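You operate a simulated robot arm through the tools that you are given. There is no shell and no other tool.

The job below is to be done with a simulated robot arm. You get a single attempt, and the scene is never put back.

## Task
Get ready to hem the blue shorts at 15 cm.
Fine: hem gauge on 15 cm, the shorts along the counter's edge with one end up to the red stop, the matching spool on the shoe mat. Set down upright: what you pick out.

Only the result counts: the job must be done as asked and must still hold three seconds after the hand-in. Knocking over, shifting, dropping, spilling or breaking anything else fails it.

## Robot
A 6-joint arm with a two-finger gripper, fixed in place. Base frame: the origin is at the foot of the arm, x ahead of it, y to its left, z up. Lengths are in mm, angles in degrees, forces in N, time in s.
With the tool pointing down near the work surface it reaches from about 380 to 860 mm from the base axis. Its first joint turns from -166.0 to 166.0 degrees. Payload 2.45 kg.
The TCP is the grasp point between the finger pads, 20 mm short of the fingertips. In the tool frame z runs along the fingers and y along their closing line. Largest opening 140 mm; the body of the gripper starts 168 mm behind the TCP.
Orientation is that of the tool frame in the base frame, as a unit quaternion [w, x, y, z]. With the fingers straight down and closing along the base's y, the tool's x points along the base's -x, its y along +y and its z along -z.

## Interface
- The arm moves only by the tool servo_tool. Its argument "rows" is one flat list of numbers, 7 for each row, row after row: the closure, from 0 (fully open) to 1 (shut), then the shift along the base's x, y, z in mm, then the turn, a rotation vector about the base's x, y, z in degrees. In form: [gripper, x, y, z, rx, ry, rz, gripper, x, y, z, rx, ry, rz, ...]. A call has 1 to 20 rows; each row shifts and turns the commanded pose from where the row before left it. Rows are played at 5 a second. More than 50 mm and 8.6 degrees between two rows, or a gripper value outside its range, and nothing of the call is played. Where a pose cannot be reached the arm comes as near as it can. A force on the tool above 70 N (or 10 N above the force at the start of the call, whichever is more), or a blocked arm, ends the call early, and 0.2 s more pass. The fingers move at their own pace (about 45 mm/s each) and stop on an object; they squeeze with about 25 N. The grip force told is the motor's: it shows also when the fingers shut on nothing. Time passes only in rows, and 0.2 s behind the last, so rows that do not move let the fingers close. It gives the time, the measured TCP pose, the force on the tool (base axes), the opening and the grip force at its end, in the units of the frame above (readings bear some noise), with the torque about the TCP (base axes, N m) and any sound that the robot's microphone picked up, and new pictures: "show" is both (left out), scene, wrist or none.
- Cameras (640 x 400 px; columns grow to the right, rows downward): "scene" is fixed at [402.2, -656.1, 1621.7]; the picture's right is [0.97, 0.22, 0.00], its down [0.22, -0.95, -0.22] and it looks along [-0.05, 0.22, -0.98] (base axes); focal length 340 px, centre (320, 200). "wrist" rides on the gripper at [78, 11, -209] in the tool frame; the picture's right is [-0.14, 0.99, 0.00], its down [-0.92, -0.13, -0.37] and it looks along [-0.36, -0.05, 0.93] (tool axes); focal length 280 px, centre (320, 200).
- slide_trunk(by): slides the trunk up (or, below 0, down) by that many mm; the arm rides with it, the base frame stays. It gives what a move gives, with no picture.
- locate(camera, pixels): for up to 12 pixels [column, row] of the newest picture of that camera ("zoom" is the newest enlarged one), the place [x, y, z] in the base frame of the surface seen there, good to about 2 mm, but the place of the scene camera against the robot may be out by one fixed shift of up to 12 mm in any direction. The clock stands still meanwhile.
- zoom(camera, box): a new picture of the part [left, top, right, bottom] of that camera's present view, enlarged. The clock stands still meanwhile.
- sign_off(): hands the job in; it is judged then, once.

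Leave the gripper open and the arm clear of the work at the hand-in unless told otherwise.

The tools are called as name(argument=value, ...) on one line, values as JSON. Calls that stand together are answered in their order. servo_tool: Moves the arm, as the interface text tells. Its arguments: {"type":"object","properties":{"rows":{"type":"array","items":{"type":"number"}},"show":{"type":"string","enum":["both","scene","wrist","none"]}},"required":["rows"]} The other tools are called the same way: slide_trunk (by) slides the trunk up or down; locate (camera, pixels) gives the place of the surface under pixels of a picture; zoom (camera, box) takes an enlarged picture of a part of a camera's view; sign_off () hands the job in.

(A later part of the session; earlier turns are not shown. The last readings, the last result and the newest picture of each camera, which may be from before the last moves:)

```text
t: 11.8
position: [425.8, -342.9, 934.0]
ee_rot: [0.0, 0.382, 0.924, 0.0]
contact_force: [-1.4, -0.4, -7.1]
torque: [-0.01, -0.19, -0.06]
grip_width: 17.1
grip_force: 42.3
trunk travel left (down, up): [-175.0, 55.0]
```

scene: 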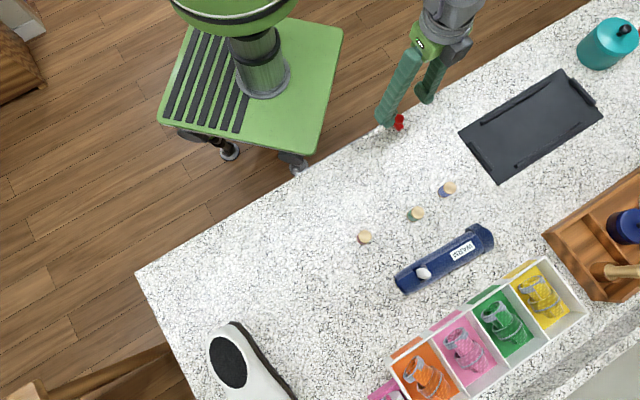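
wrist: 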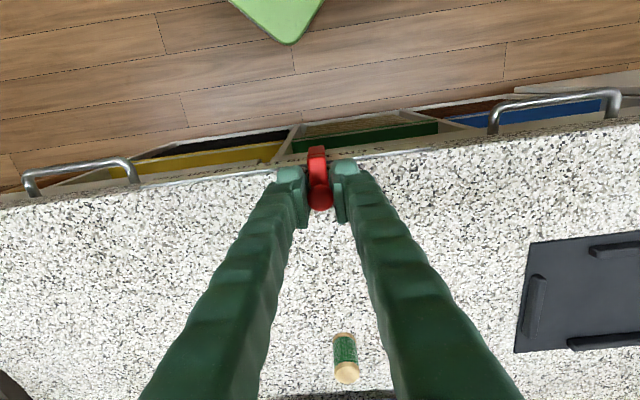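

I've gone 90 mm and have 60 mm to go, slowing at the end.

servo_tool(rows=[1, -7.071, -7.071, 0, 0, 0, 0, 1, -7.071, -7.071, 0, 0, 0, 0, 1, -7.071, -7.071, 0, 0, 0, 0, 1, -7.071, -7.071, 0, 0, 0, 0, 1, -7.071, -7.071, 0, 0, 0, 0, 1, -3.5355, -3.5355, 0, 0, 0, 0, 1, -3.5355, -3.5355, 0, 0, 0, 0, 1, 0, 0, 0, 0, 0, 0], show="wrist")

```text
t: 13.6
position: [384.5, -385.4, 934.5]
ee_rot: [-0.001, 0.383, 0.924, 0.001]
contact_force: [-3.9, 3.4, -26.4]
torque: [0.04, 0.08, 0.01]
grip_width: 16.9
grip_force: 42.4
trunk travel left (down, up): [-175.0, 55.0]
```

wrist: 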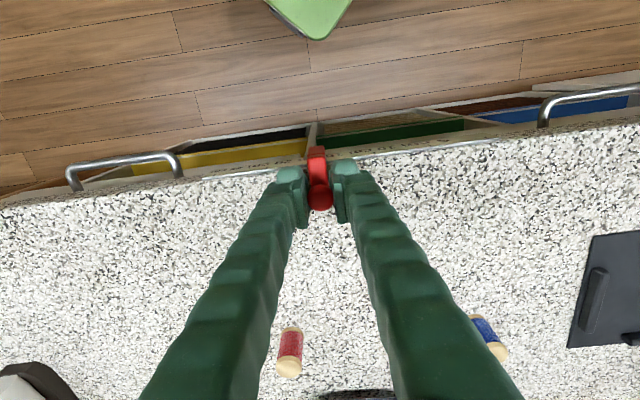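

It travelled 149.8 mm. There's a 26 N vertical pull, so I'll lower by 1 mm to ease it, open the fingers, rise, and move back to read the scale.

servo_tool(rows=[1, 0, 0, -1.2, 0, 0, 0, 0.85, 0, 0, 0, 0, 0, 0, 0.7, 0, 0, 0, 0, 0, 0, 0.5, 0, 0, 0, 0, 0, 0, 0.5, 0, 0, 0, 0, 0, 0, 0.5, 0, 0, 15, 0, 0, 0, 0.5, 0, 0, 25, 0, 0, 0, 0.5, -20, 20, 30, 0, 0, 0, 0.3, -30, 30, 20, 0, 0, 0, 0, -30, 30, 6, 0, 0, 0, 0, 0, 0, 0, 0, 0, 0], show="both")

```text
t: 16.0
position: [304.7, -306.3, 1029.2]
ee_rot: [0.0, 0.383, 0.924, -0.001]
contact_force: [0.4, -0.3, 0.3]
torque: [-0.01, 0.01, -0.02]
grip_width: 139.2
grip_force: 0.3
trunk travel left (down, up): [-175.0, 55.0]
```

scene: 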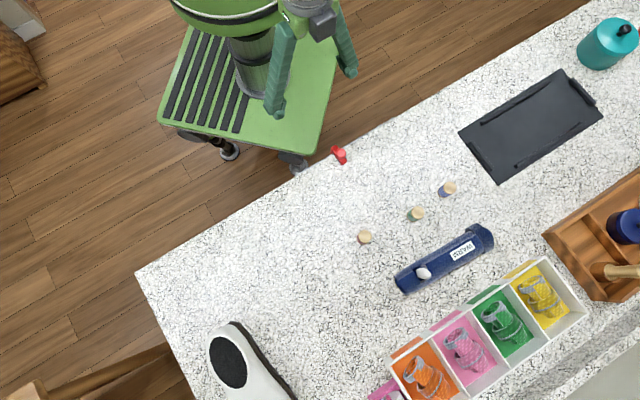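
wrist: 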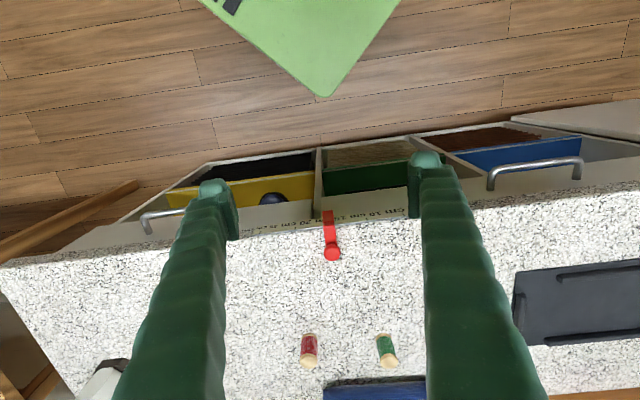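

The slider is now around the 15 cm mark. I'll enlarge it to read it accurately.

zoom(camera="wrist", box=[245, 195, 405, 275])

zoom(camera="wrist", box=[290, 200, 370, 250])

```text
4.00 times, centred on (325, 235) of wrist
```

zoom: 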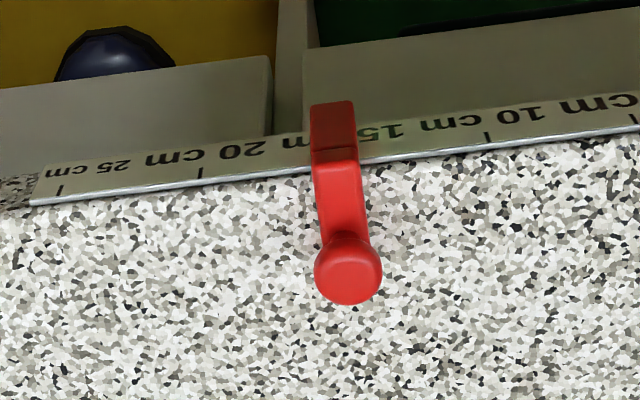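

```text
8.00 times, centred on (330, 225) of wrist
```

zoom: 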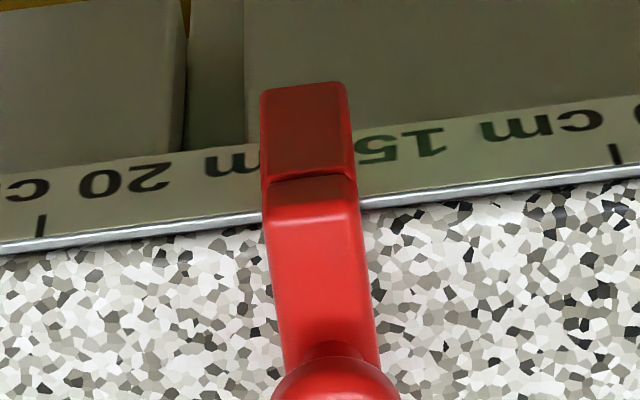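

Ticks 20 and 10 are at zoom (40, 225) and (615, 153), so 15 should fall around x = 326. The slider body spans x 262–358. I'll measure both in 3D.

locate(camera="zoom", pixels=[[40, 222], [615, 153], [268, 130], [346, 125], [268, 160], [350, 155], [275, 225], [350, 220], [285, 300], [365, 295], [312, 220], [325, 300]])

```text
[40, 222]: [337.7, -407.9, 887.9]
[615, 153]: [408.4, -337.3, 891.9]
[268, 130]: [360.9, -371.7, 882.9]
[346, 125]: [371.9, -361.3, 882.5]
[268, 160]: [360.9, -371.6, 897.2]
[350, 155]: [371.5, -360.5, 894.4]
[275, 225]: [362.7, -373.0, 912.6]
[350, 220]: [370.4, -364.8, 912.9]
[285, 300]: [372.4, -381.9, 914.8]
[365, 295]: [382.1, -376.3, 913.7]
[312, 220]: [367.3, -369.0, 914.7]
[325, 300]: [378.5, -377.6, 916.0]
```

In a consistent ray geometry, the ticks put 15 cm at s ≈ +0.95 and the slider's centre at s ≈ -1.25. It reads about 15.2 cm, because the first grip centred the knob 1–2 mm off. I'll go back, grip the knob 2.1 mm nearer to 5 cm so it self-centres on the mark, and release again.

servo_tool(rows=[0.5, 30, -30, -6, 0, 0, 0, 0.5, 31.5, -28.5, -20, 0, 0, 0, 0.5, 20, -20, -30, 0, 0, 0, 0.5, 0, 0, -24, 0, 0, 0, 0.5, 0, 0, -14, 0, 0, 0, 0.5, 0, 0, 0, 0, 0, 0], show="wrist")

```text
t: 17.4
position: [386.9, -386.3, 933.7]
ee_rot: [0.0, 0.383, 0.924, 0.0]
contact_force: [0.1, 0.4, 0.7]
torque: [-0.02, 0.0, -0.01]
grip_width: 69.8
grip_force: 0.0
trunk travel left (down, up): [-175.0, 55.0]
```

wrist: 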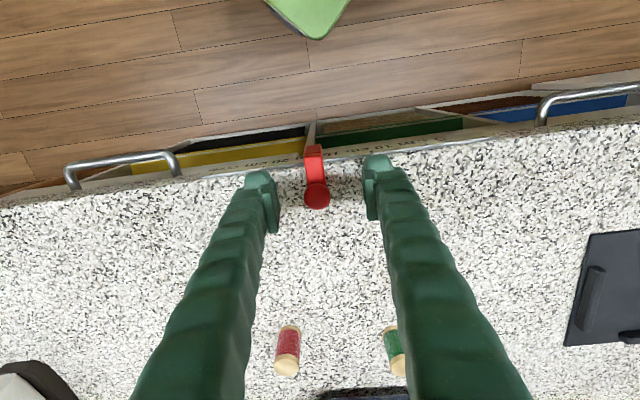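

The knob sits about 3 px left of centre, roughly 2.4 mm, as intended. I'll close to centre it, then open again and back away.

servo_tool(rows=[0.7, 0, 0, 0, 0, 0, 0, 0.8, 0, 0, 0, 0, 0, 0, 0.9, 0, 0, 0, 0, 0, 0, 1, 0, 0, 0, 0, 0, 0, 1, 0, 0, 0, 0, 0, 0], show="none")

servo_tool(rows=[0.85, 0, 0, 0, 0, 0, 0, 0.7, 0, 0, 0, 0, 0, 0, 0.5, 0, 0, 0, 0, 0, 0, 0.5, 0, 0, 0, 0, 0, 0, 0.5, 0, 0, 15, 0, 0, 0, 0.5, 0, 0, 25, 0, 0, 0, 0.5, -20, 20, 30, 0, 0, 0, 0.3, -35, 25, 20, 0, 0, 0, 0, -35, 25, 6, 0, 0, 0, 0, 0, 0, 0, 0, 0, 0], show="wrist")

zoom(camera="wrist", box=[290, 200, 370, 250])

```text
t: 18.6
position: [386.6, -384.6, 935.0]
ee_rot: [0.0, 0.384, 0.924, 0.001]
contact_force: [-0.3, 0.3, -3.6]
torque: [-0.05, -0.01, -0.03]
grip_width: 17.5
grip_force: 37.6
trunk travel left (down, up): [-175.0, 55.0]
```

```text
t: 20.8
position: [295.1, -313.4, 1032.4]
ee_rot: [0.0, 0.382, 0.924, 0.0]
contact_force: [-0.4, 0.0, 0.1]
torque: [-0.01, 0.02, 0.0]
grip_width: 139.3
grip_force: 0.5
trunk travel left (down, up): [-175.0, 55.0]
```

wrist: 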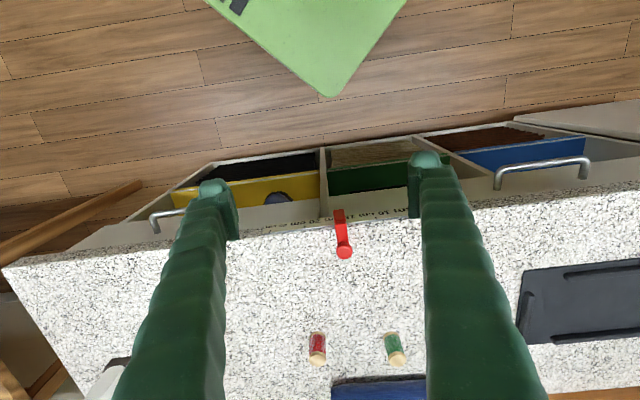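

```text
8.00 times, centred on (330, 225) of wrist
```

zoom: 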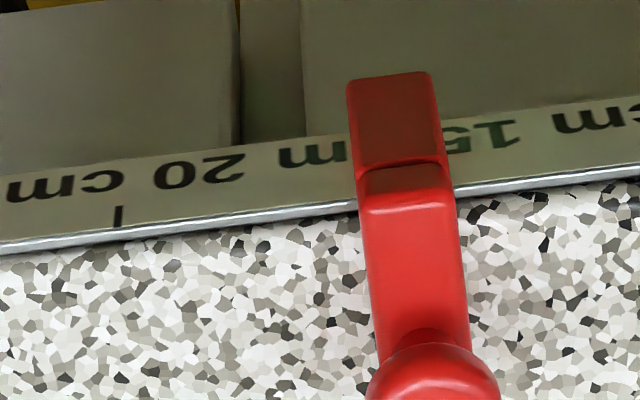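

I'll take a view that includes both the 20 and 10 cm ticks around the slider.

zoom(camera="wrist", box=[295, 200, 395, 250])

```text
6.40 times, centred on (345, 225) of wrist
```

zoom: 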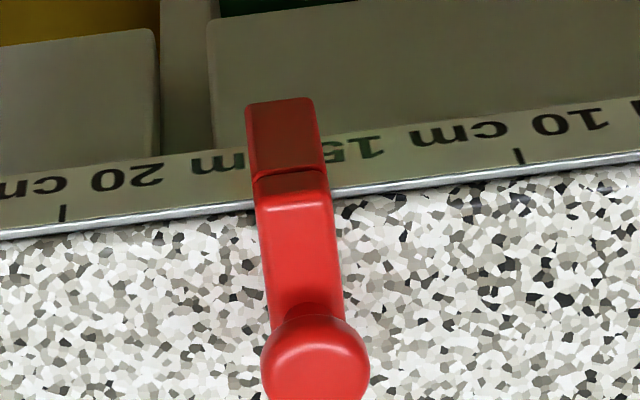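

By the same geometry the slider centre is at 2.55 and the 15 cm tick at 2.35, so the gauge now reads 15.0 cm. Next are the shorts. I'll rise, turn +90° so the fingers close across the roll, and go above it to look closely.

servo_tool(rows=[0, 27.7, -22.9, 10, 0, 0, 8.18, 0, 27.7, -22.9, 10, 0, 0, 8.18, 0, 27.7, -22.9, 10, 0, 0, 8.18, 0, 27.7, -22.9, 10, 0, 0, 8.18, 0, 27.7, -22.9, 8, 0, 0, 8.18, 0, 27.7, -22.9, 0, 0, 0, 8.18, 0, 27.7, -22.9, 0, 0, 0, 8.18, 0, 27.7, -22.9, 0, 0, 0, 8.18, 0, 27.7, -22.9, 0, 0, 0, 8.18, 0, 27.7, -22.9, 0, 0, 0, 8.18, 0, 27.7, -22.9, 0, 0, 0, 8.2, 0, 0, 0, 0, 0, 0, 0], show="both")

```text
t: 23.4
position: [601.5, -566.6, 1080.2]
ee_rot: [-0.001, -0.384, 0.923, 0.0]
contact_force: [0.0, 0.5, -0.3]
torque: [0.0, 0.0, -0.03]
grip_width: 139.9
grip_force: 0.2
trunk travel left (down, up): [-175.0, 55.0]
```

scene: 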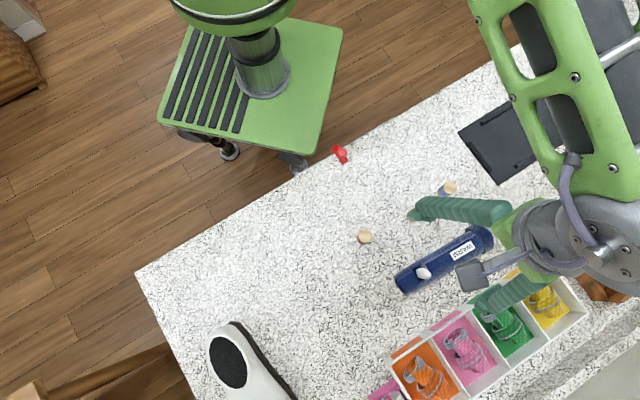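
wrist: 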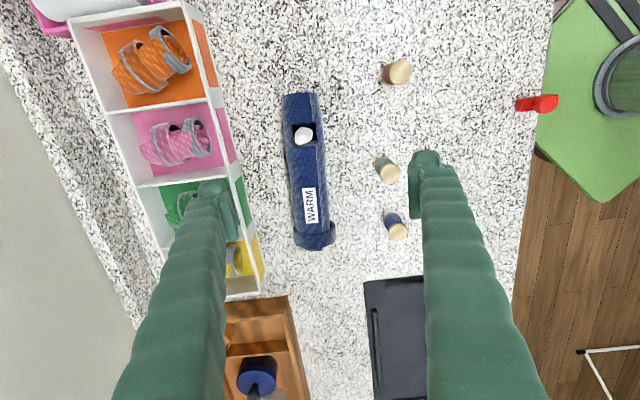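

I have a clear view of the roll from above. I'll zoom on it and measure its sides, its ends, and the gap to the bin box on the left.

zoom(camera="wrist", box=[230, 80, 390, 260])

locate(camera="wrist", pixels=[[300, 95], [288, 110], [318, 110], [303, 135], [289, 170], [324, 170], [308, 170], [292, 205], [329, 205], [296, 240], [334, 238], [315, 247]])

locate(camera="wrist", pixels=[[225, 110], [233, 150], [243, 195], [255, 250], [262, 288], [238, 170], [215, 90], [270, 170], [275, 230]])

```text
2.22 times, centred on (310, 170) of wrist
```

zoom: 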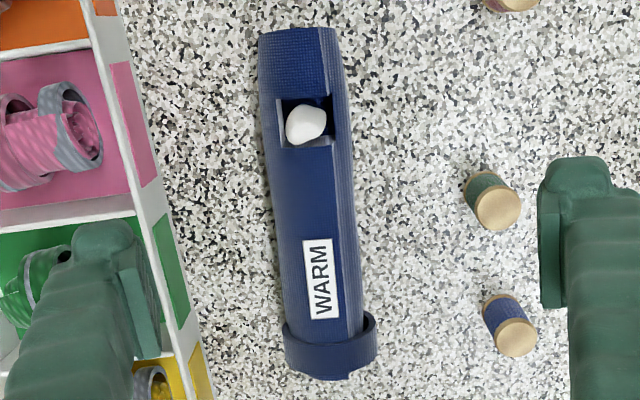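

```text
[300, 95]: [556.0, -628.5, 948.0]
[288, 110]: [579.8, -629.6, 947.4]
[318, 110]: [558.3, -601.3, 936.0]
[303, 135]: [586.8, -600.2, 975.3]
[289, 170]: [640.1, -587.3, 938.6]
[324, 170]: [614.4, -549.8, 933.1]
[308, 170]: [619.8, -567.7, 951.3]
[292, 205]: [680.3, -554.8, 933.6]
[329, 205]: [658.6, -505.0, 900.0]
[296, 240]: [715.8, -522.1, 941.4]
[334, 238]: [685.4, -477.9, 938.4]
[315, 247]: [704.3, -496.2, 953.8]
```

```text
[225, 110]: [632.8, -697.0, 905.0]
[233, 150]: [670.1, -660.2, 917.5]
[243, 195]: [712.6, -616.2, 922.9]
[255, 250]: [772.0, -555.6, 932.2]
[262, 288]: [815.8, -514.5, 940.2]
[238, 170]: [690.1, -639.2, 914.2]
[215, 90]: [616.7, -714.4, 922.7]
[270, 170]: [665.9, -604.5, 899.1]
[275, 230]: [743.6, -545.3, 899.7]
```

Along the edge direction the roll spans s from -53 to 150, with its centreline at d ≈ -845, about 46–50 mm wide and 52 mm high. It's turned -3.3° from the edge. The bin box is 70 mm away, so a 98 mm opening is safe. I'll align over the middle and come down to z ≈ 1000 to check.

servo_tool(rows=[0.3, 14, 0.6, -20, 0, 0, -1.6, 0.3, 13.5, 0.7, -30, 0, 0, -1.7, 0.3, 0, 0, -30, 0, 0, 0, 0.3, 0, 0, 0, 0, 0, 0], show="wrist")

```text
t: 24.4
position: [629.5, -565.5, 1001.6]
ee_rot: [0.001, -0.355, 0.935, 0.0]
contact_force: [0.0, -0.3, 0.1]
torque: [-0.01, 0.0, 0.01]
grip_width: 98.0
grip_force: 0.0
trunk travel left (down, up): [-175.0, 55.0]
```

wrist: 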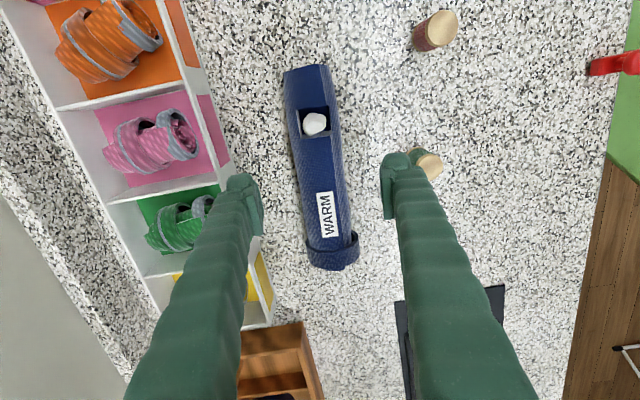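

The roll is centred between the fingers (sides at about 297 and 342 at row 176) and aligned with the tool. I'll go down to z ≈ 928 with the tips 8 mm above the counter.

servo_tool(rows=[0.3, 0, 0, -25, 0, 0, 0, 0.3, 0, 0, -25, 0, 0, 0, 0.3, 0, 0, -15, 0, 0, 0, 0.3, 0, 0, -8, 0, 0, 0, 0.3, 0, 0, 0, 0, 0, 0], show="wrist")

```text
t: 25.6
position: [626.9, -565.1, 926.6]
ee_rot: [0.0, -0.356, 0.934, 0.0]
contact_force: [0.3, -0.4, 0.1]
torque: [0.03, 0.02, 0.01]
grip_width: 98.1
grip_force: 0.0
trunk travel left (down, up): [-175.0, 55.0]
```

wrist: 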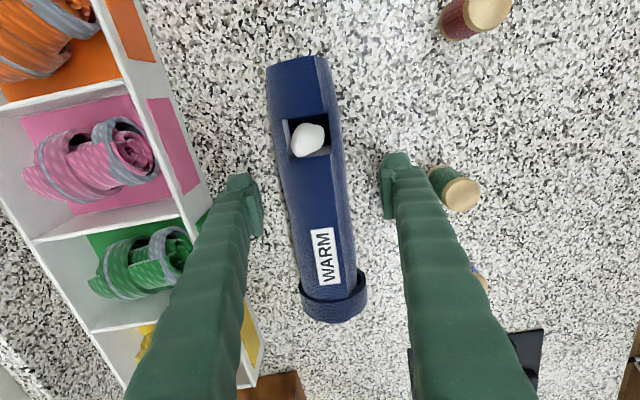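

Both fingers straddle the roll with clearance. I'll close on it.

servo_tool(rows=[0.45, 0, 0, 0, 0, 0, 0, 0.55, 0, 0, 0, 0, 0, 0, 0.65, 0, 0, 0, 0, 0, 0, 0.8, 0, 0, 0, 0, 0, 0, 0.8, 0, 0, 0, 0, 0, 0], show="wrist")

```text
t: 26.8
position: [628.4, -566.5, 926.7]
ee_rot: [0.0, -0.356, 0.934, 0.0]
contact_force: [0.0, -1.1, -0.4]
torque: [-0.03, -0.05, 0.02]
grip_width: 55.2
grip_force: 24.6
trunk travel left (down, up): [-175.0, 55.0]
```

wrist: 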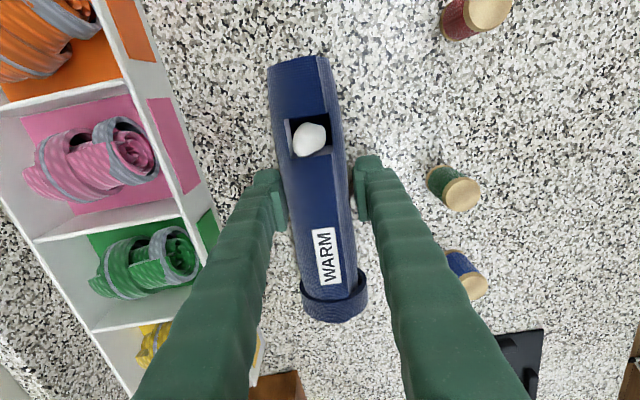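

It's gripped at a 55 mm width. I'll lift slowly and check the load.

servo_tool(rows=[1, 0, 0, 0, 0, 0, 0, 1, 0, 0, 4, 0, 0, 0, 1, 0, 0, 6, 0, 0, 0, 1, 0, 0, 10, 0, 0, 0, 1, 0, 0, 0, 0, 0, 0], show="both")

```text
t: 28.0
position: [628.6, -565.1, 945.3]
ee_rot: [0.0, -0.355, 0.935, 0.0]
contact_force: [-0.7, 0.3, -2.6]
torque: [-0.05, 0.01, 0.03]
grip_width: 55.2
grip_force: 25.1
trunk travel left (down, up): [-175.0, 55.0]
```

scene: 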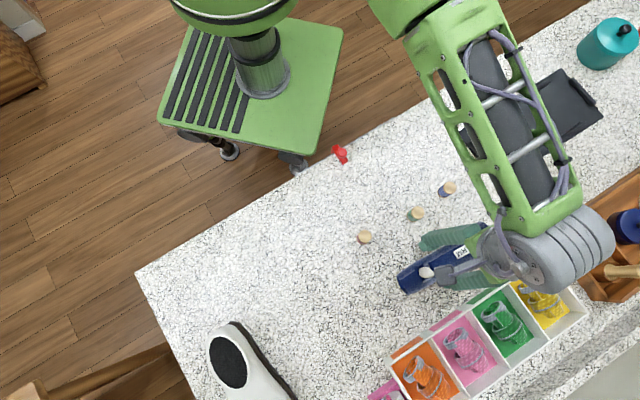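
wrist: 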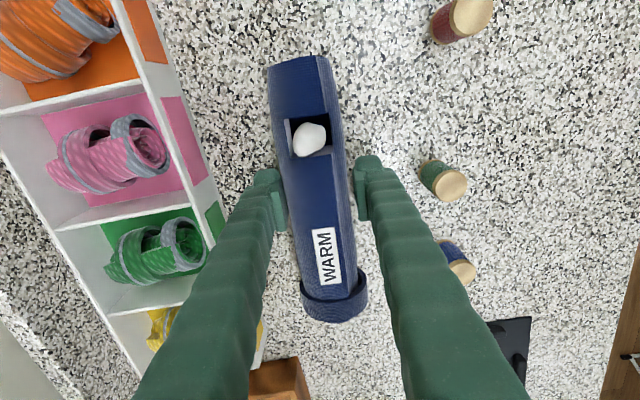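

The lift is clean, with a load of about 2.6 N. While holding it I'll measure where its ends are relative to the TCP, for precise placing.

zoom(camera="wrist", box=[250, 40, 390, 340])

locate(camera="wrist", pixels=[[297, 61], [297, 65], [273, 68], [320, 60], [270, 90], [330, 90], [320, 315], [340, 319], [355, 312], [310, 305], [367, 295], [303, 300]])

```text
1.33 times, centred on (320, 190) of wrist
```

zoom: 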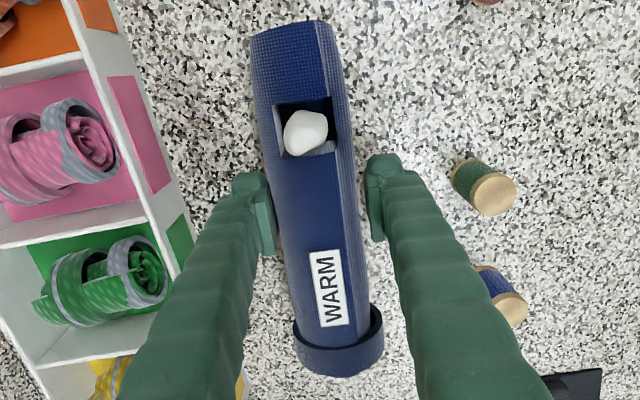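

```text
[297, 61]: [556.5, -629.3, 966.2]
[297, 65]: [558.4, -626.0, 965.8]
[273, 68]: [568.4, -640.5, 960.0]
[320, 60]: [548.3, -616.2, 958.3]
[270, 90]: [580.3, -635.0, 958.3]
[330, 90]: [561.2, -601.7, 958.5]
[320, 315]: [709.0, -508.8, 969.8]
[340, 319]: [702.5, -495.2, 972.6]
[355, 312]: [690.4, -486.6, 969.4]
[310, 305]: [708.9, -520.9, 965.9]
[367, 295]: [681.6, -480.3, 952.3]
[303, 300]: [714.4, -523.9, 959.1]
```

The roll's ends are about 97 mm behind and 101 mm ahead of the TCP. I'll place it parallel to the edge on the zero side of the stop, with its toggle end about 1 mm from the stop's face at s ≈ 10.3 and its axis at d ≈ -561. That keeps its outer side just inside the counter edge. I'll raise it to clear the spools and knob and carry it over, stopping above the spot.

servo_tool(rows=[1, 0, 0, 20, 0, 0, 0, 1, 0, 0, 25, 0, 0, 0, 1, 0, 0, 10, 0, 0, 0, 1, -14.9, 24.6, 0, 0, 0, 0.33, 1, -14.9, 24.6, 0, 0, 0, 0.33, 1, -14.9, 24.6, 0, 0, 0, 0.33, 1, -14.9, 24.6, 0, 0, 0, 0.33, 1, -14.9, 24.6, 0, 0, 0, 0.33, 1, -14.9, 24.6, 0, 0, 0, 0.33, 1, -14.9, 24.6, 0, 0, 0, 0.33, 1, -14.9, 24.6, 0, 0, 0, 0.33, 1, -14.9, 24.6, 0, 0, 0, 0.33, 1, -14.9, 24.6, 0, 0, 0, 0.33, 1, 0, 0, 0, 0, 0, 0], show="both")

```text
t: 31.0
position: [479.4, -317.7, 1001.5]
ee_rot: [-0.001, -0.382, 0.924, -0.001]
contact_force: [-0.1, -0.3, -1.3]
torque: [0.01, 0.04, -0.01]
grip_width: 55.4
grip_force: 24.7
trunk travel left (down, up): [-175.0, 55.0]
```

scene: 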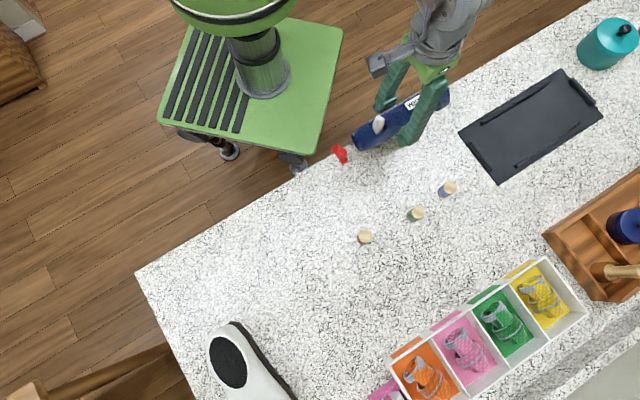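
wrist: 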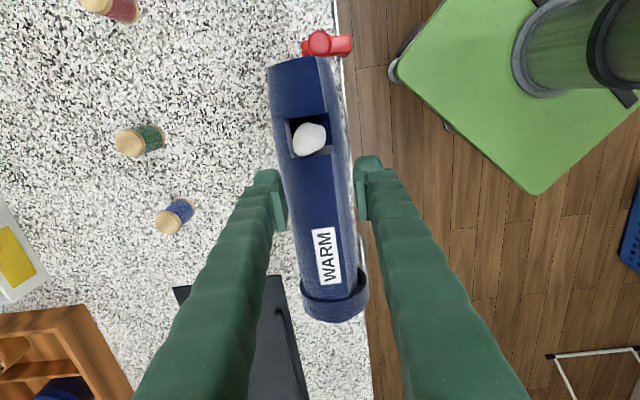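

I'm at s ≈ 114 and d ≈ -564, leaving about a 6 mm gap to the stop, so I can descend straight down safely. I'll go to about 4 mm above the counter, then check.

servo_tool(rows=[1, -1, 1, -20, 0, 0, 0, 1, -1, 1, -20, 0, 0, 0, 1, 0, 0, -15, 0, 0, 0, 1, 0, 0, -10, 0, 0, 0, 1, 0, 0, -5, 0, 0, 0, 1, 0, 0, 0, 0, 0, 0], show="both")

zoom(camera="wrist", box=[250, 20, 370, 120])

zoom(camera="scene", box=[320, 80, 460, 180])

```text
t: 32.4
position: [477.3, -316.6, 929.9]
ee_rot: [0.0, -0.384, 0.924, 0.0]
contact_force: [0.3, 0.7, -2.4]
torque: [-0.01, 0.02, 0.02]
grip_width: 55.3
grip_force: 24.6
trunk travel left (down, up): [-175.0, 55.0]
```

scene: 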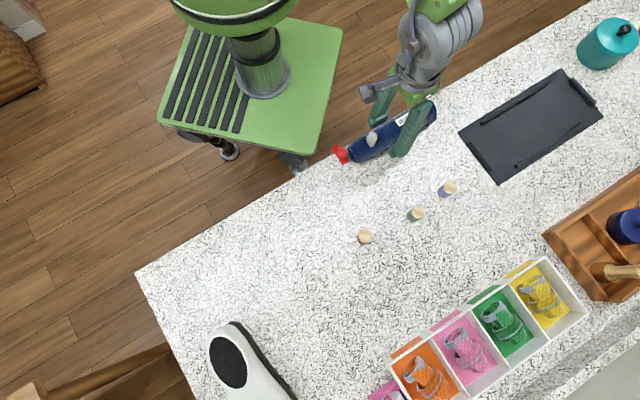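
wrist: 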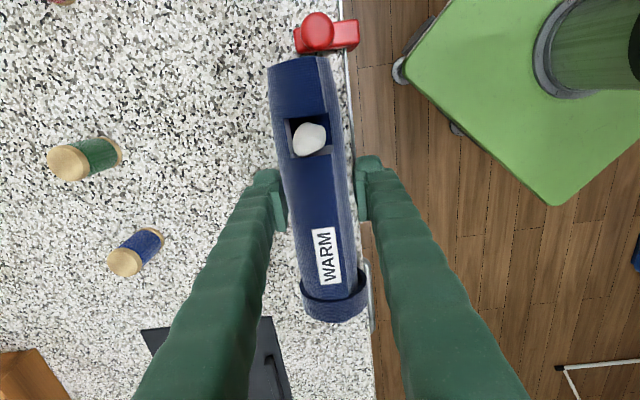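

```text
4.00 times, centred on (310, 70) of wrist
```

zoom: 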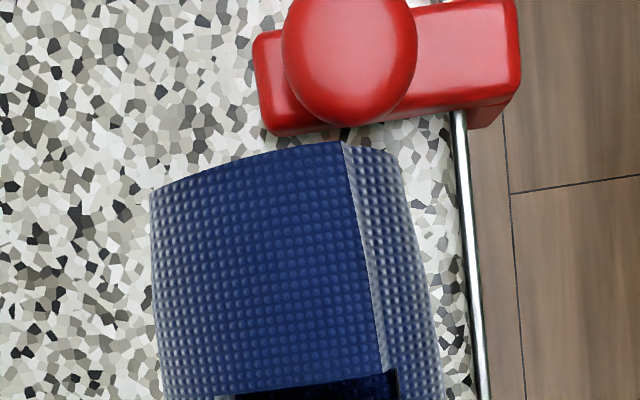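

```text
4.00 times, centred on (390, 130) of scene
```

zoom: 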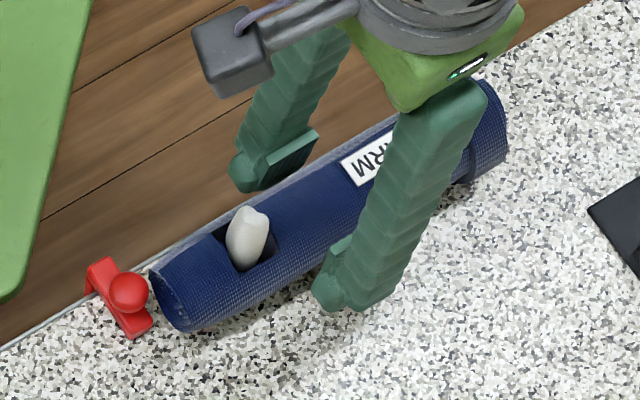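

The roll is just above the counter with a small gap to the stop. I'll measure the gap in 3D.

locate(camera="zoom", pixels=[[340, 145], [300, 152], [250, 165], [200, 180], [365, 150], [390, 158], [290, 130], [440, 118], [350, 118], [480, 120], [462, 200], [475, 330]])

locate(camera="wrist", pixels=[[317, 60], [296, 62], [275, 68], [317, 32], [300, 45], [345, 40], [280, 165], [343, 165], [340, 317], [355, 200], [370, 260], [368, 290]])

```text
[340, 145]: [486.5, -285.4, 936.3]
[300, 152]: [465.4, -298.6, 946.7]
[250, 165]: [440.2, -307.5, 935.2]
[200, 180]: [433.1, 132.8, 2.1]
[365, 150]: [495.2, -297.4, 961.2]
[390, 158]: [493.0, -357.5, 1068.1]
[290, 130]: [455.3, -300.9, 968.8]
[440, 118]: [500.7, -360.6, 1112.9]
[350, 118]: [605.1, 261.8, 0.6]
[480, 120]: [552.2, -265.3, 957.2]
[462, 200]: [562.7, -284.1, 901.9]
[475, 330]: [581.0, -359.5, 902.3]
```

```text
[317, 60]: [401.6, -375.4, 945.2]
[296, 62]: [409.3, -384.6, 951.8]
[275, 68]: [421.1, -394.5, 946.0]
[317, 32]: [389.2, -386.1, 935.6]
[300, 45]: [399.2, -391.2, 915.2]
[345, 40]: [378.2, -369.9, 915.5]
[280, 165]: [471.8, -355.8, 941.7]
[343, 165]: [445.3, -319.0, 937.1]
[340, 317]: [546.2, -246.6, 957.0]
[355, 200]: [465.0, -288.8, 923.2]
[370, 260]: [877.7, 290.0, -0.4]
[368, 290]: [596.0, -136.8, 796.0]
```

The roll end is at s ≈ 15.6–17 and the knob's face at s ≈ 11.2, so the gap is 4–6 mm. I'll ease it 3.5 mm toward the stop while still just above the counter.

servo_tool(rows=[1, -1.25, -1.25, 0, 0, 0, 0, 1, -1.25, -1.25, 0, 0, 0, 0, 1, 0, 0, 0, 0, 0, 0], show="wrist")

zoom(camera="wrist", box=[270, 10, 370, 90])

```text
t: 33.2
position: [476.4, -319.8, 930.9]
ee_rot: [0.0, -0.382, 0.924, 0.0]
contact_force: [0.1, 0.1, -3.0]
torque: [0.0, 0.01, 0.03]
grip_width: 55.0
grip_force: 25.3
trunk travel left (down, up): [-175.0, 55.0]
```

wrist: 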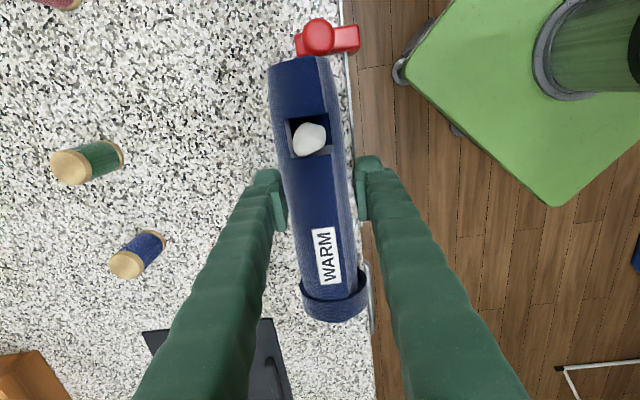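

```text
5.00 times, centred on (320, 50) of wrist
```

zoom: 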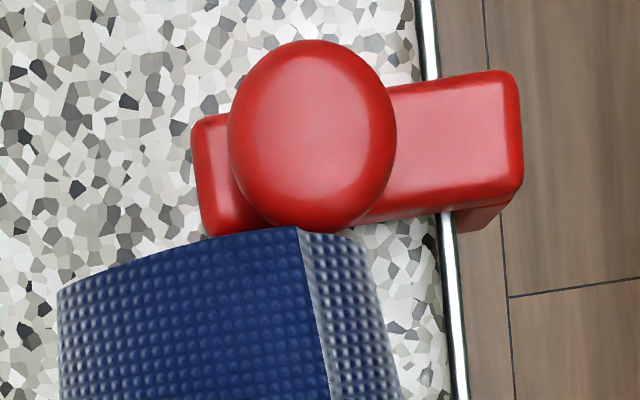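

The gap is now roughly 1.5 mm with no contact force. I'll lower onto the counter in 1 mm steps.

servo_tool(rows=[1, 0, 0, -1, 0, 0, 0, 1, 0, 0, -1, 0, 0, 0, 1, 0, 0, -0.5, 0, 0, 0, 1, 0, 0, 0, 0, 0, 0], show="none")

```text
t: 34.2
position: [474.1, -317.7, 928.1]
ee_rot: [0.0, -0.382, 0.924, 0.0]
contact_force: [-0.1, -0.1, -2.8]
torque: [-0.01, -0.01, 0.01]
grip_width: 55.2
grip_force: 25.2
trunk travel left (down, up): [-175.0, 55.0]
```

The load is still the full 2.8 N, so it isn't touching yet. I'll go on down in small steps.

servo_tool(rows=[1, 0, 0, -0.5, 0, 0, 0, 1, 0, 0, -0.5, 0, 0, 0, 1, 0, 0, 0, 0, 0, 0], show="none")

```text
t: 35.0
position: [474.4, -320.4, 928.5]
ee_rot: [0.0, -0.383, 0.924, 0.0]
contact_force: [0.1, 0.9, -2.9]
torque: [0.0, 0.02, 0.02]
grip_width: 55.3
grip_force: 24.5
trunk travel left (down, up): [-175.0, 55.0]
```

I'm about 1.5 mm above the pickup height (926.7). I'll lower those last steps.

servo_tool(rows=[1, 0, 0, -0.6, 0, 0, 0, 1, 0, 0, -0.6, 0, 0, 0, 1, 0, 0, 0, 0, 0, 0], show="none")

```text
t: 35.8
position: [474.1, -320.4, 927.4]
ee_rot: [0.001, -0.383, 0.924, -0.001]
contact_force: [-0.9, -0.9, 5.9]
torque: [-0.03, 0.11, 0.02]
grip_width: 55.2
grip_force: 25.2
trunk travel left (down, up): [-175.0, 55.0]
```

It's touching now: the force changed from -2.9 to +5.9 N. I'll check the stop gap once more before letting go.

servo_tool(rows=[1, 0, 0, 0.2, 0, 0, 0], show="both")

zoom(camera="scene", box=[320, 100, 420, 180])

zoom(camera="wrist", box=[270, 10, 370, 90])

```text
t: 36.2
position: [474.4, -319.7, 927.3]
ee_rot: [0.0, -0.383, 0.924, -0.001]
contact_force: [-1.1, -3.7, 4.4]
torque: [-0.02, 0.03, 0.02]
grip_width: 55.3
grip_force: 25.3
trunk travel left (down, up): [-175.0, 55.0]
```

scene: 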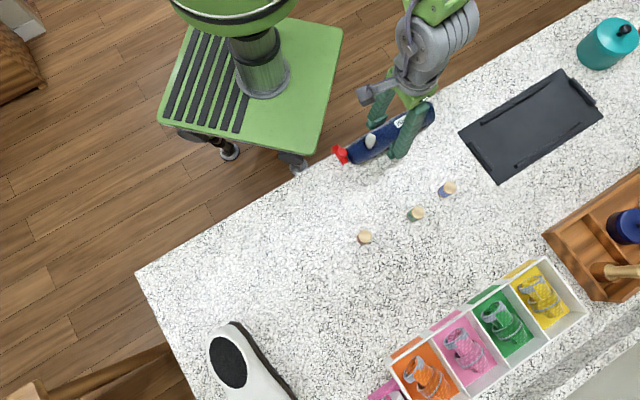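
wrist: 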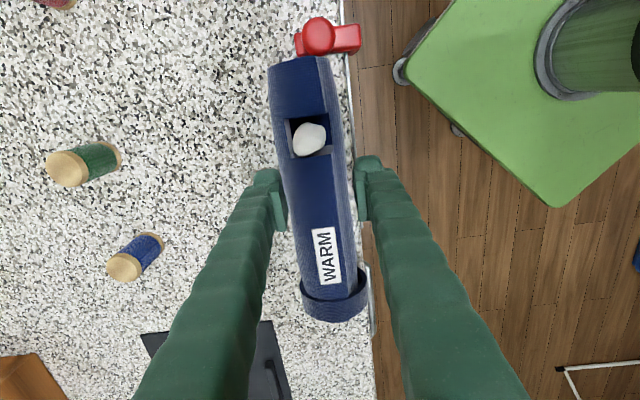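

```text
5.00 times, centred on (370, 140) of scene
```

zoom: 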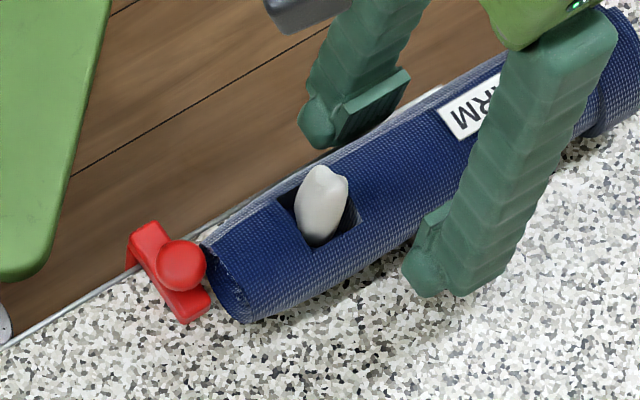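

```text
5.00 times, centred on (320, 50) of wrist
```

zoom: 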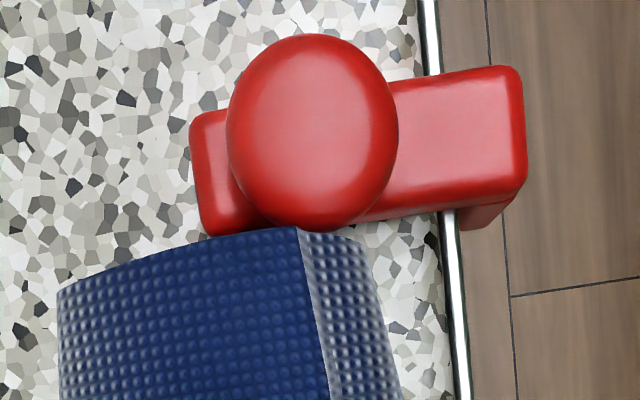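

The roll's end is right next to the knob and bar, about 1–2 mm away, and the stop hasn't shifted. I'll release slowly and rise straight up.

servo_tool(rows=[0.58, 0, 0, 0, 0, 0, 0, 0.5, 0, 0, 0, 0, 0, 0, 0.4, 0, 0, 0, 0, 0, 0, 0.3, 0, 0, 0, 0, 0, 0, 0.3, 0, 0, 0, 0, 0, 0, 0.3, 0, 0, 10, 0, 0, 0, 0.3, 0, 0, 25, 0, 0, 0, 0.3, 0, 0, 35, 0, 0, 0, 0.3, 0, 0, 35, 0, 0, 0], show="both")

zoom(camera="scene", box=[320, 80, 460, 180])

zoom(camera="wrist", box=[250, 20, 390, 260])

```text
t: 38.2
position: [472.6, -318.5, 1031.3]
ee_rot: [0.0, -0.382, 0.924, 0.0]
contact_force: [0.0, 0.0, -0.6]
torque: [-0.02, -0.03, -0.03]
grip_width: 97.9
grip_force: 0.0
trunk travel left (down, up): [-175.0, 55.0]
```

scene: 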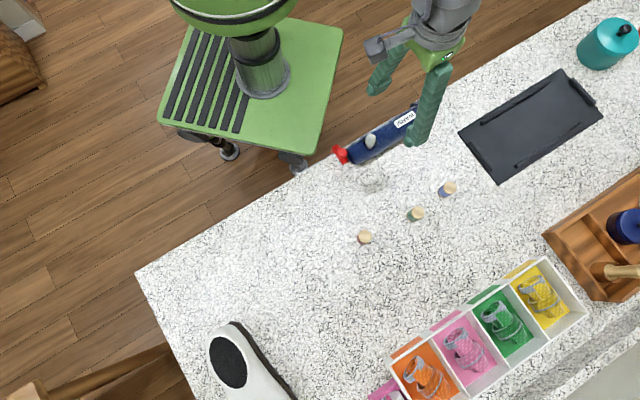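
wrist: 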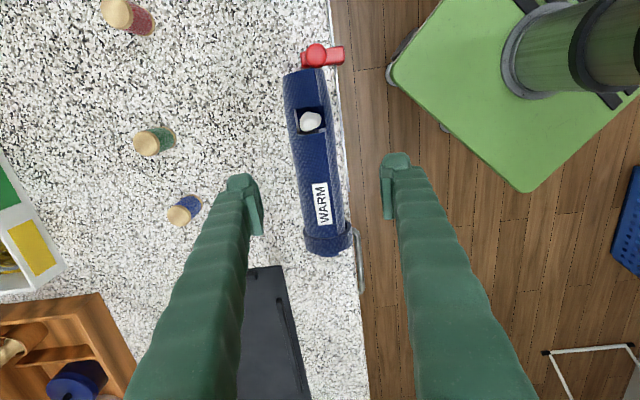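

```text
4.00 times, centred on (390, 130) of scene
```

zoom: 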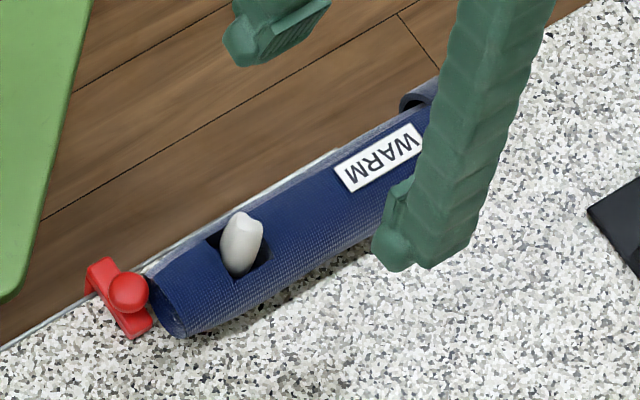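

```text
1.67 times, centred on (320, 140) of wrist
```

zoom: 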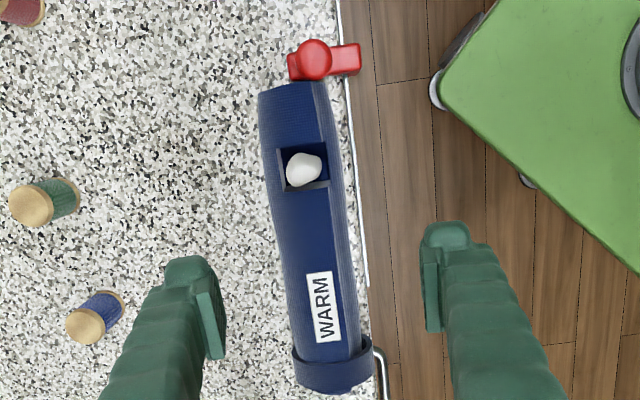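

The roll lies along the edge with its end at the stop. Next is the matching blue spool. I'll measure its position and take one more look at the mat and the blue thing on the floor at right.

locate(camera="wrist", pixels=[[178, 215], [171, 216], [186, 213], [178, 222], [197, 204], [147, 142], [305, 85], [335, 250], [317, 72]])

zoom(camera="wrist", box=[140, 180, 220, 240])

zoom(camera="wrist", box=[560, 130, 640, 300])

zoom(camera="wrist", box=[270, 30, 350, 110])

```text
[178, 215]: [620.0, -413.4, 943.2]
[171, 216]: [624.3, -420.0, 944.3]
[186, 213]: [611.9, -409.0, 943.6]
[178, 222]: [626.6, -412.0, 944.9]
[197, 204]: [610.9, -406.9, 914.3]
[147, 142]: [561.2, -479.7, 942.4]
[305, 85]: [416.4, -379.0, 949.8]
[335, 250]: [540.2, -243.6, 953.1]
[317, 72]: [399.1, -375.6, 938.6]
```

```text
6.67 times, centred on (180, 210) of wrist
```

zoom: 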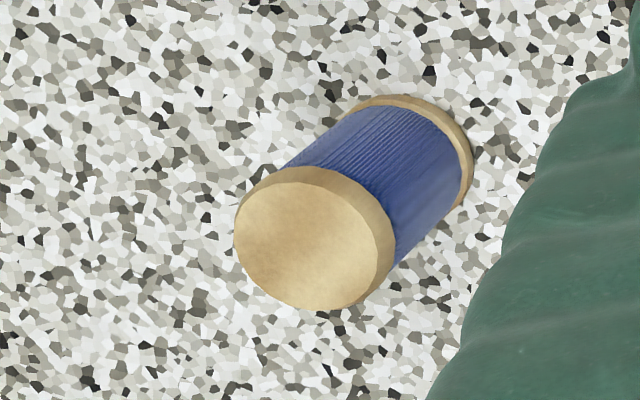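

```text
2.35 times, centred on (600, 215) of wrist
```

zoom: 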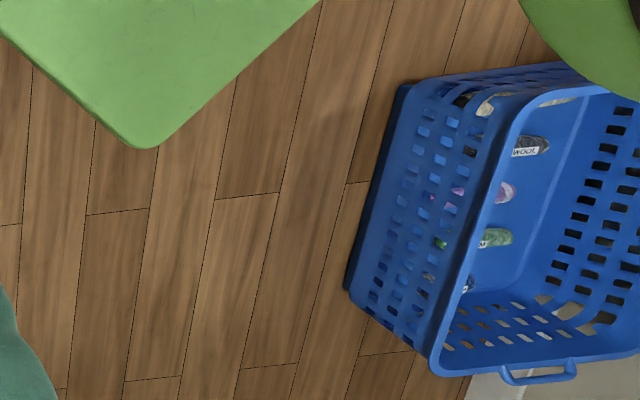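

```text
5.00 times, centred on (310, 70) of wrist
```

zoom: 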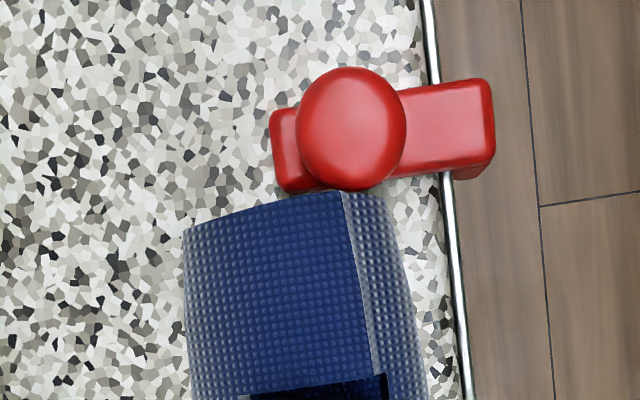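

The blue basket on the floor holds more tagged rolled garments (one says WOOL), so the tags are garment labels. I should check whether another blue garment is in there. I'll locate the basket.

locate(camera="wrist", pixels=[[624, 187], [622, 215], [619, 233], [613, 250], [600, 200], [614, 280], [630, 260]])

zoom(camera="wrist", box=[600, 160, 640, 260])

```text
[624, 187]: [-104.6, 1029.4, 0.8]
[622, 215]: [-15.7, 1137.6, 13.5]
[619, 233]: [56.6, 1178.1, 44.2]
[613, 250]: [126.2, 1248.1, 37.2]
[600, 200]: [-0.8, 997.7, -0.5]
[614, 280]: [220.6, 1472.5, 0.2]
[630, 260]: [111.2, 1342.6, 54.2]
```

```text
4.00 times, centred on (620, 210) of wrist
```

zoom: 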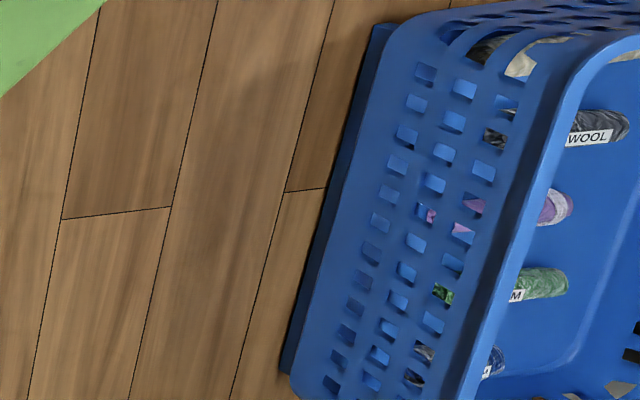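

That basket is on the floor more than a metre away and out of reach, so the blue roll on the counter is the right one. The gap at the stop is about 1.6 mm. The blue spool stands upright at about (620, -414.5), 43 mm tall and about 27 mm across. I'll move above it with a 70 mm opening.

servo_tool(rows=[0.3, 0, 0, 10, 0, 0, 0, 0.3, 36.4, -23.8, 0, 0, 0, 0, 0.4, 36.4, -23.8, 0, 0, 0, 0, 0.5, 36.4, -23.8, 0, 0, 0, 0, 0.5, 36.4, -23.7, 0, 0, 0, 0, 0.5, 0, 0, -40, 0, 0, 0, 0.5, 0, 0, 0, 0, 0, 0], show="wrist")

zoom(camera="wrist", box=[260, 120, 400, 230])

```text
t: 39.8
position: [621.4, -413.9, 1002.4]
ee_rot: [0.0, -0.383, 0.924, 0.0]
contact_force: [0.3, 0.2, 0.5]
torque: [0.03, -0.02, 0.02]
grip_width: 70.2
grip_force: 0.1
trunk travel left (down, up): [-175.0, 55.0]
```

wrist: 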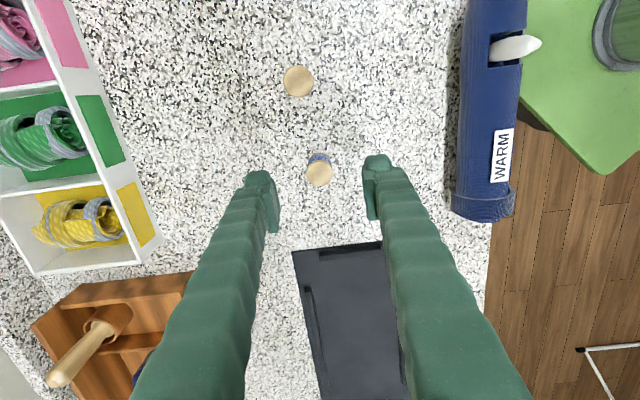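

```text
3.64 times, centred on (330, 175) of wrist
```

zoom: 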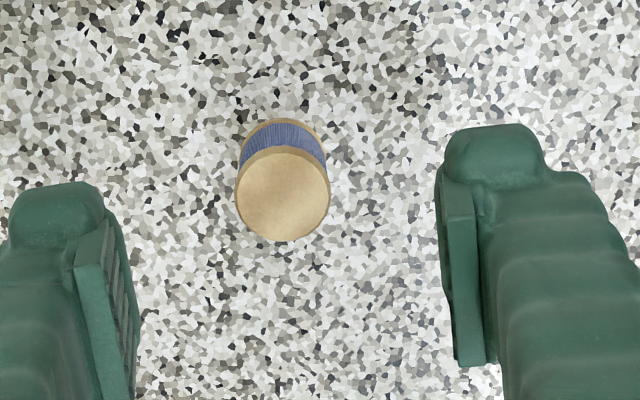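

The spool top is at (319.6, 173.6), against an expected (320, 174). Alignment is spot on, so I'll go down to z ≈ 927.

servo_tool(rows=[0.5, 0, 0, -25, 0, 0, 0, 0.5, 0, 0, -25, 0, 0, 0, 0.5, 0, 0, -16, 0, 0, 0, 0.5, 0, 0, -9, 0, 0, 0, 0.5, 0, 0, 0, 0, 0, 0], show="wrist")

```text
t: 41.0
position: [620.5, -415.6, 927.6]
ee_rot: [0.0, -0.383, 0.924, 0.001]
contact_force: [0.3, 0.2, 0.5]
torque: [-0.01, 0.01, 0.01]
grip_width: 69.9
grip_force: 0.1
trunk travel left (down, up): [-175.0, 55.0]
```

wrist: 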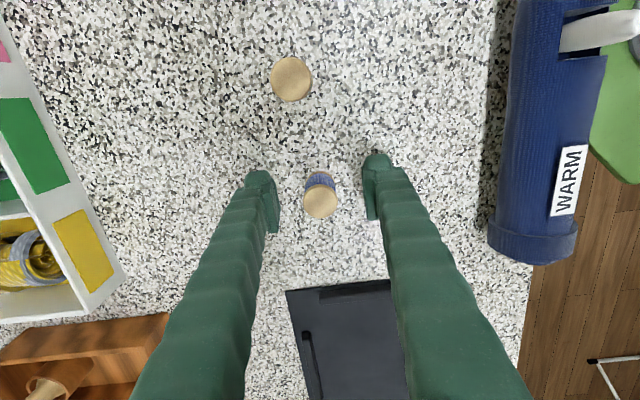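

The spool is between the pads. I'll close on it, then lift a little.

servo_tool(rows=[0.65, 0, 0, 0, 0, 0, 0, 0.75, 0, 0, 0, 0, 0, 0, 0.85, 0, 0, 0, 0, 0, 0, 1, 0, 0, 0, 0, 0, 0, 1, 0, 0, 0, 0, 0, 0, 1, 0, 0, 3, 0, 0, 0, 1, 0, 0, 7, 0, 0, 0, 1, 0, 0, 15, 0, 0, 0, 1, 0, 0, 0, 0, 0, 0], show="both")

zoom(camera="wrist", box=[260, 150, 380, 250])

```text
t: 43.0
position: [620.0, -415.4, 950.9]
ee_rot: [0.0, -0.383, 0.924, 0.0]
contact_force: [-0.3, -0.5, -0.1]
torque: [-0.02, -0.03, 0.0]
grip_width: 23.4
grip_force: 25.0
trunk travel left (down, up): [-175.0, 55.0]
```

scene: 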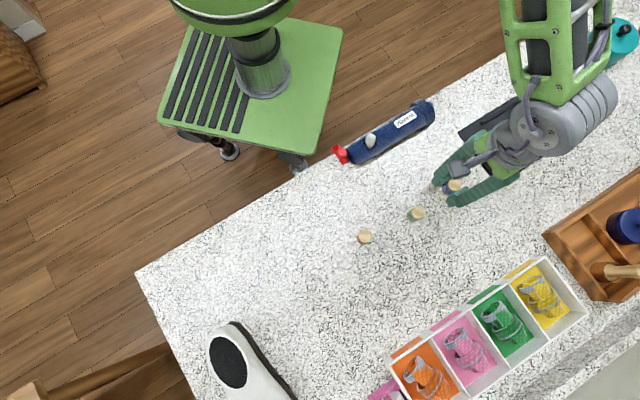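
wrist: 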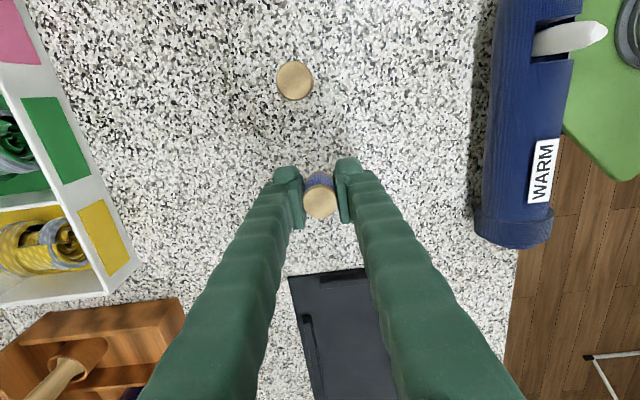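

```text
4.00 times, centred on (320, 200) of wrist
```

zoom: 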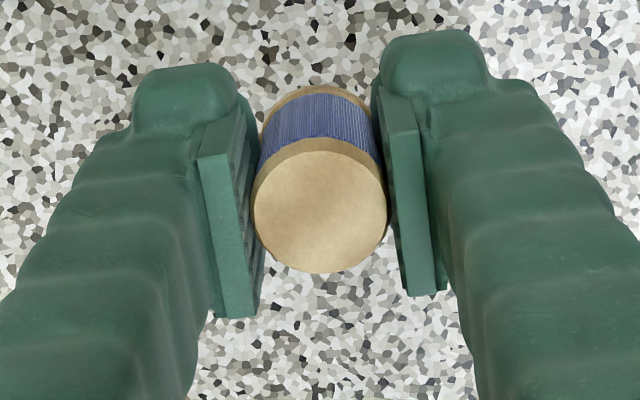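

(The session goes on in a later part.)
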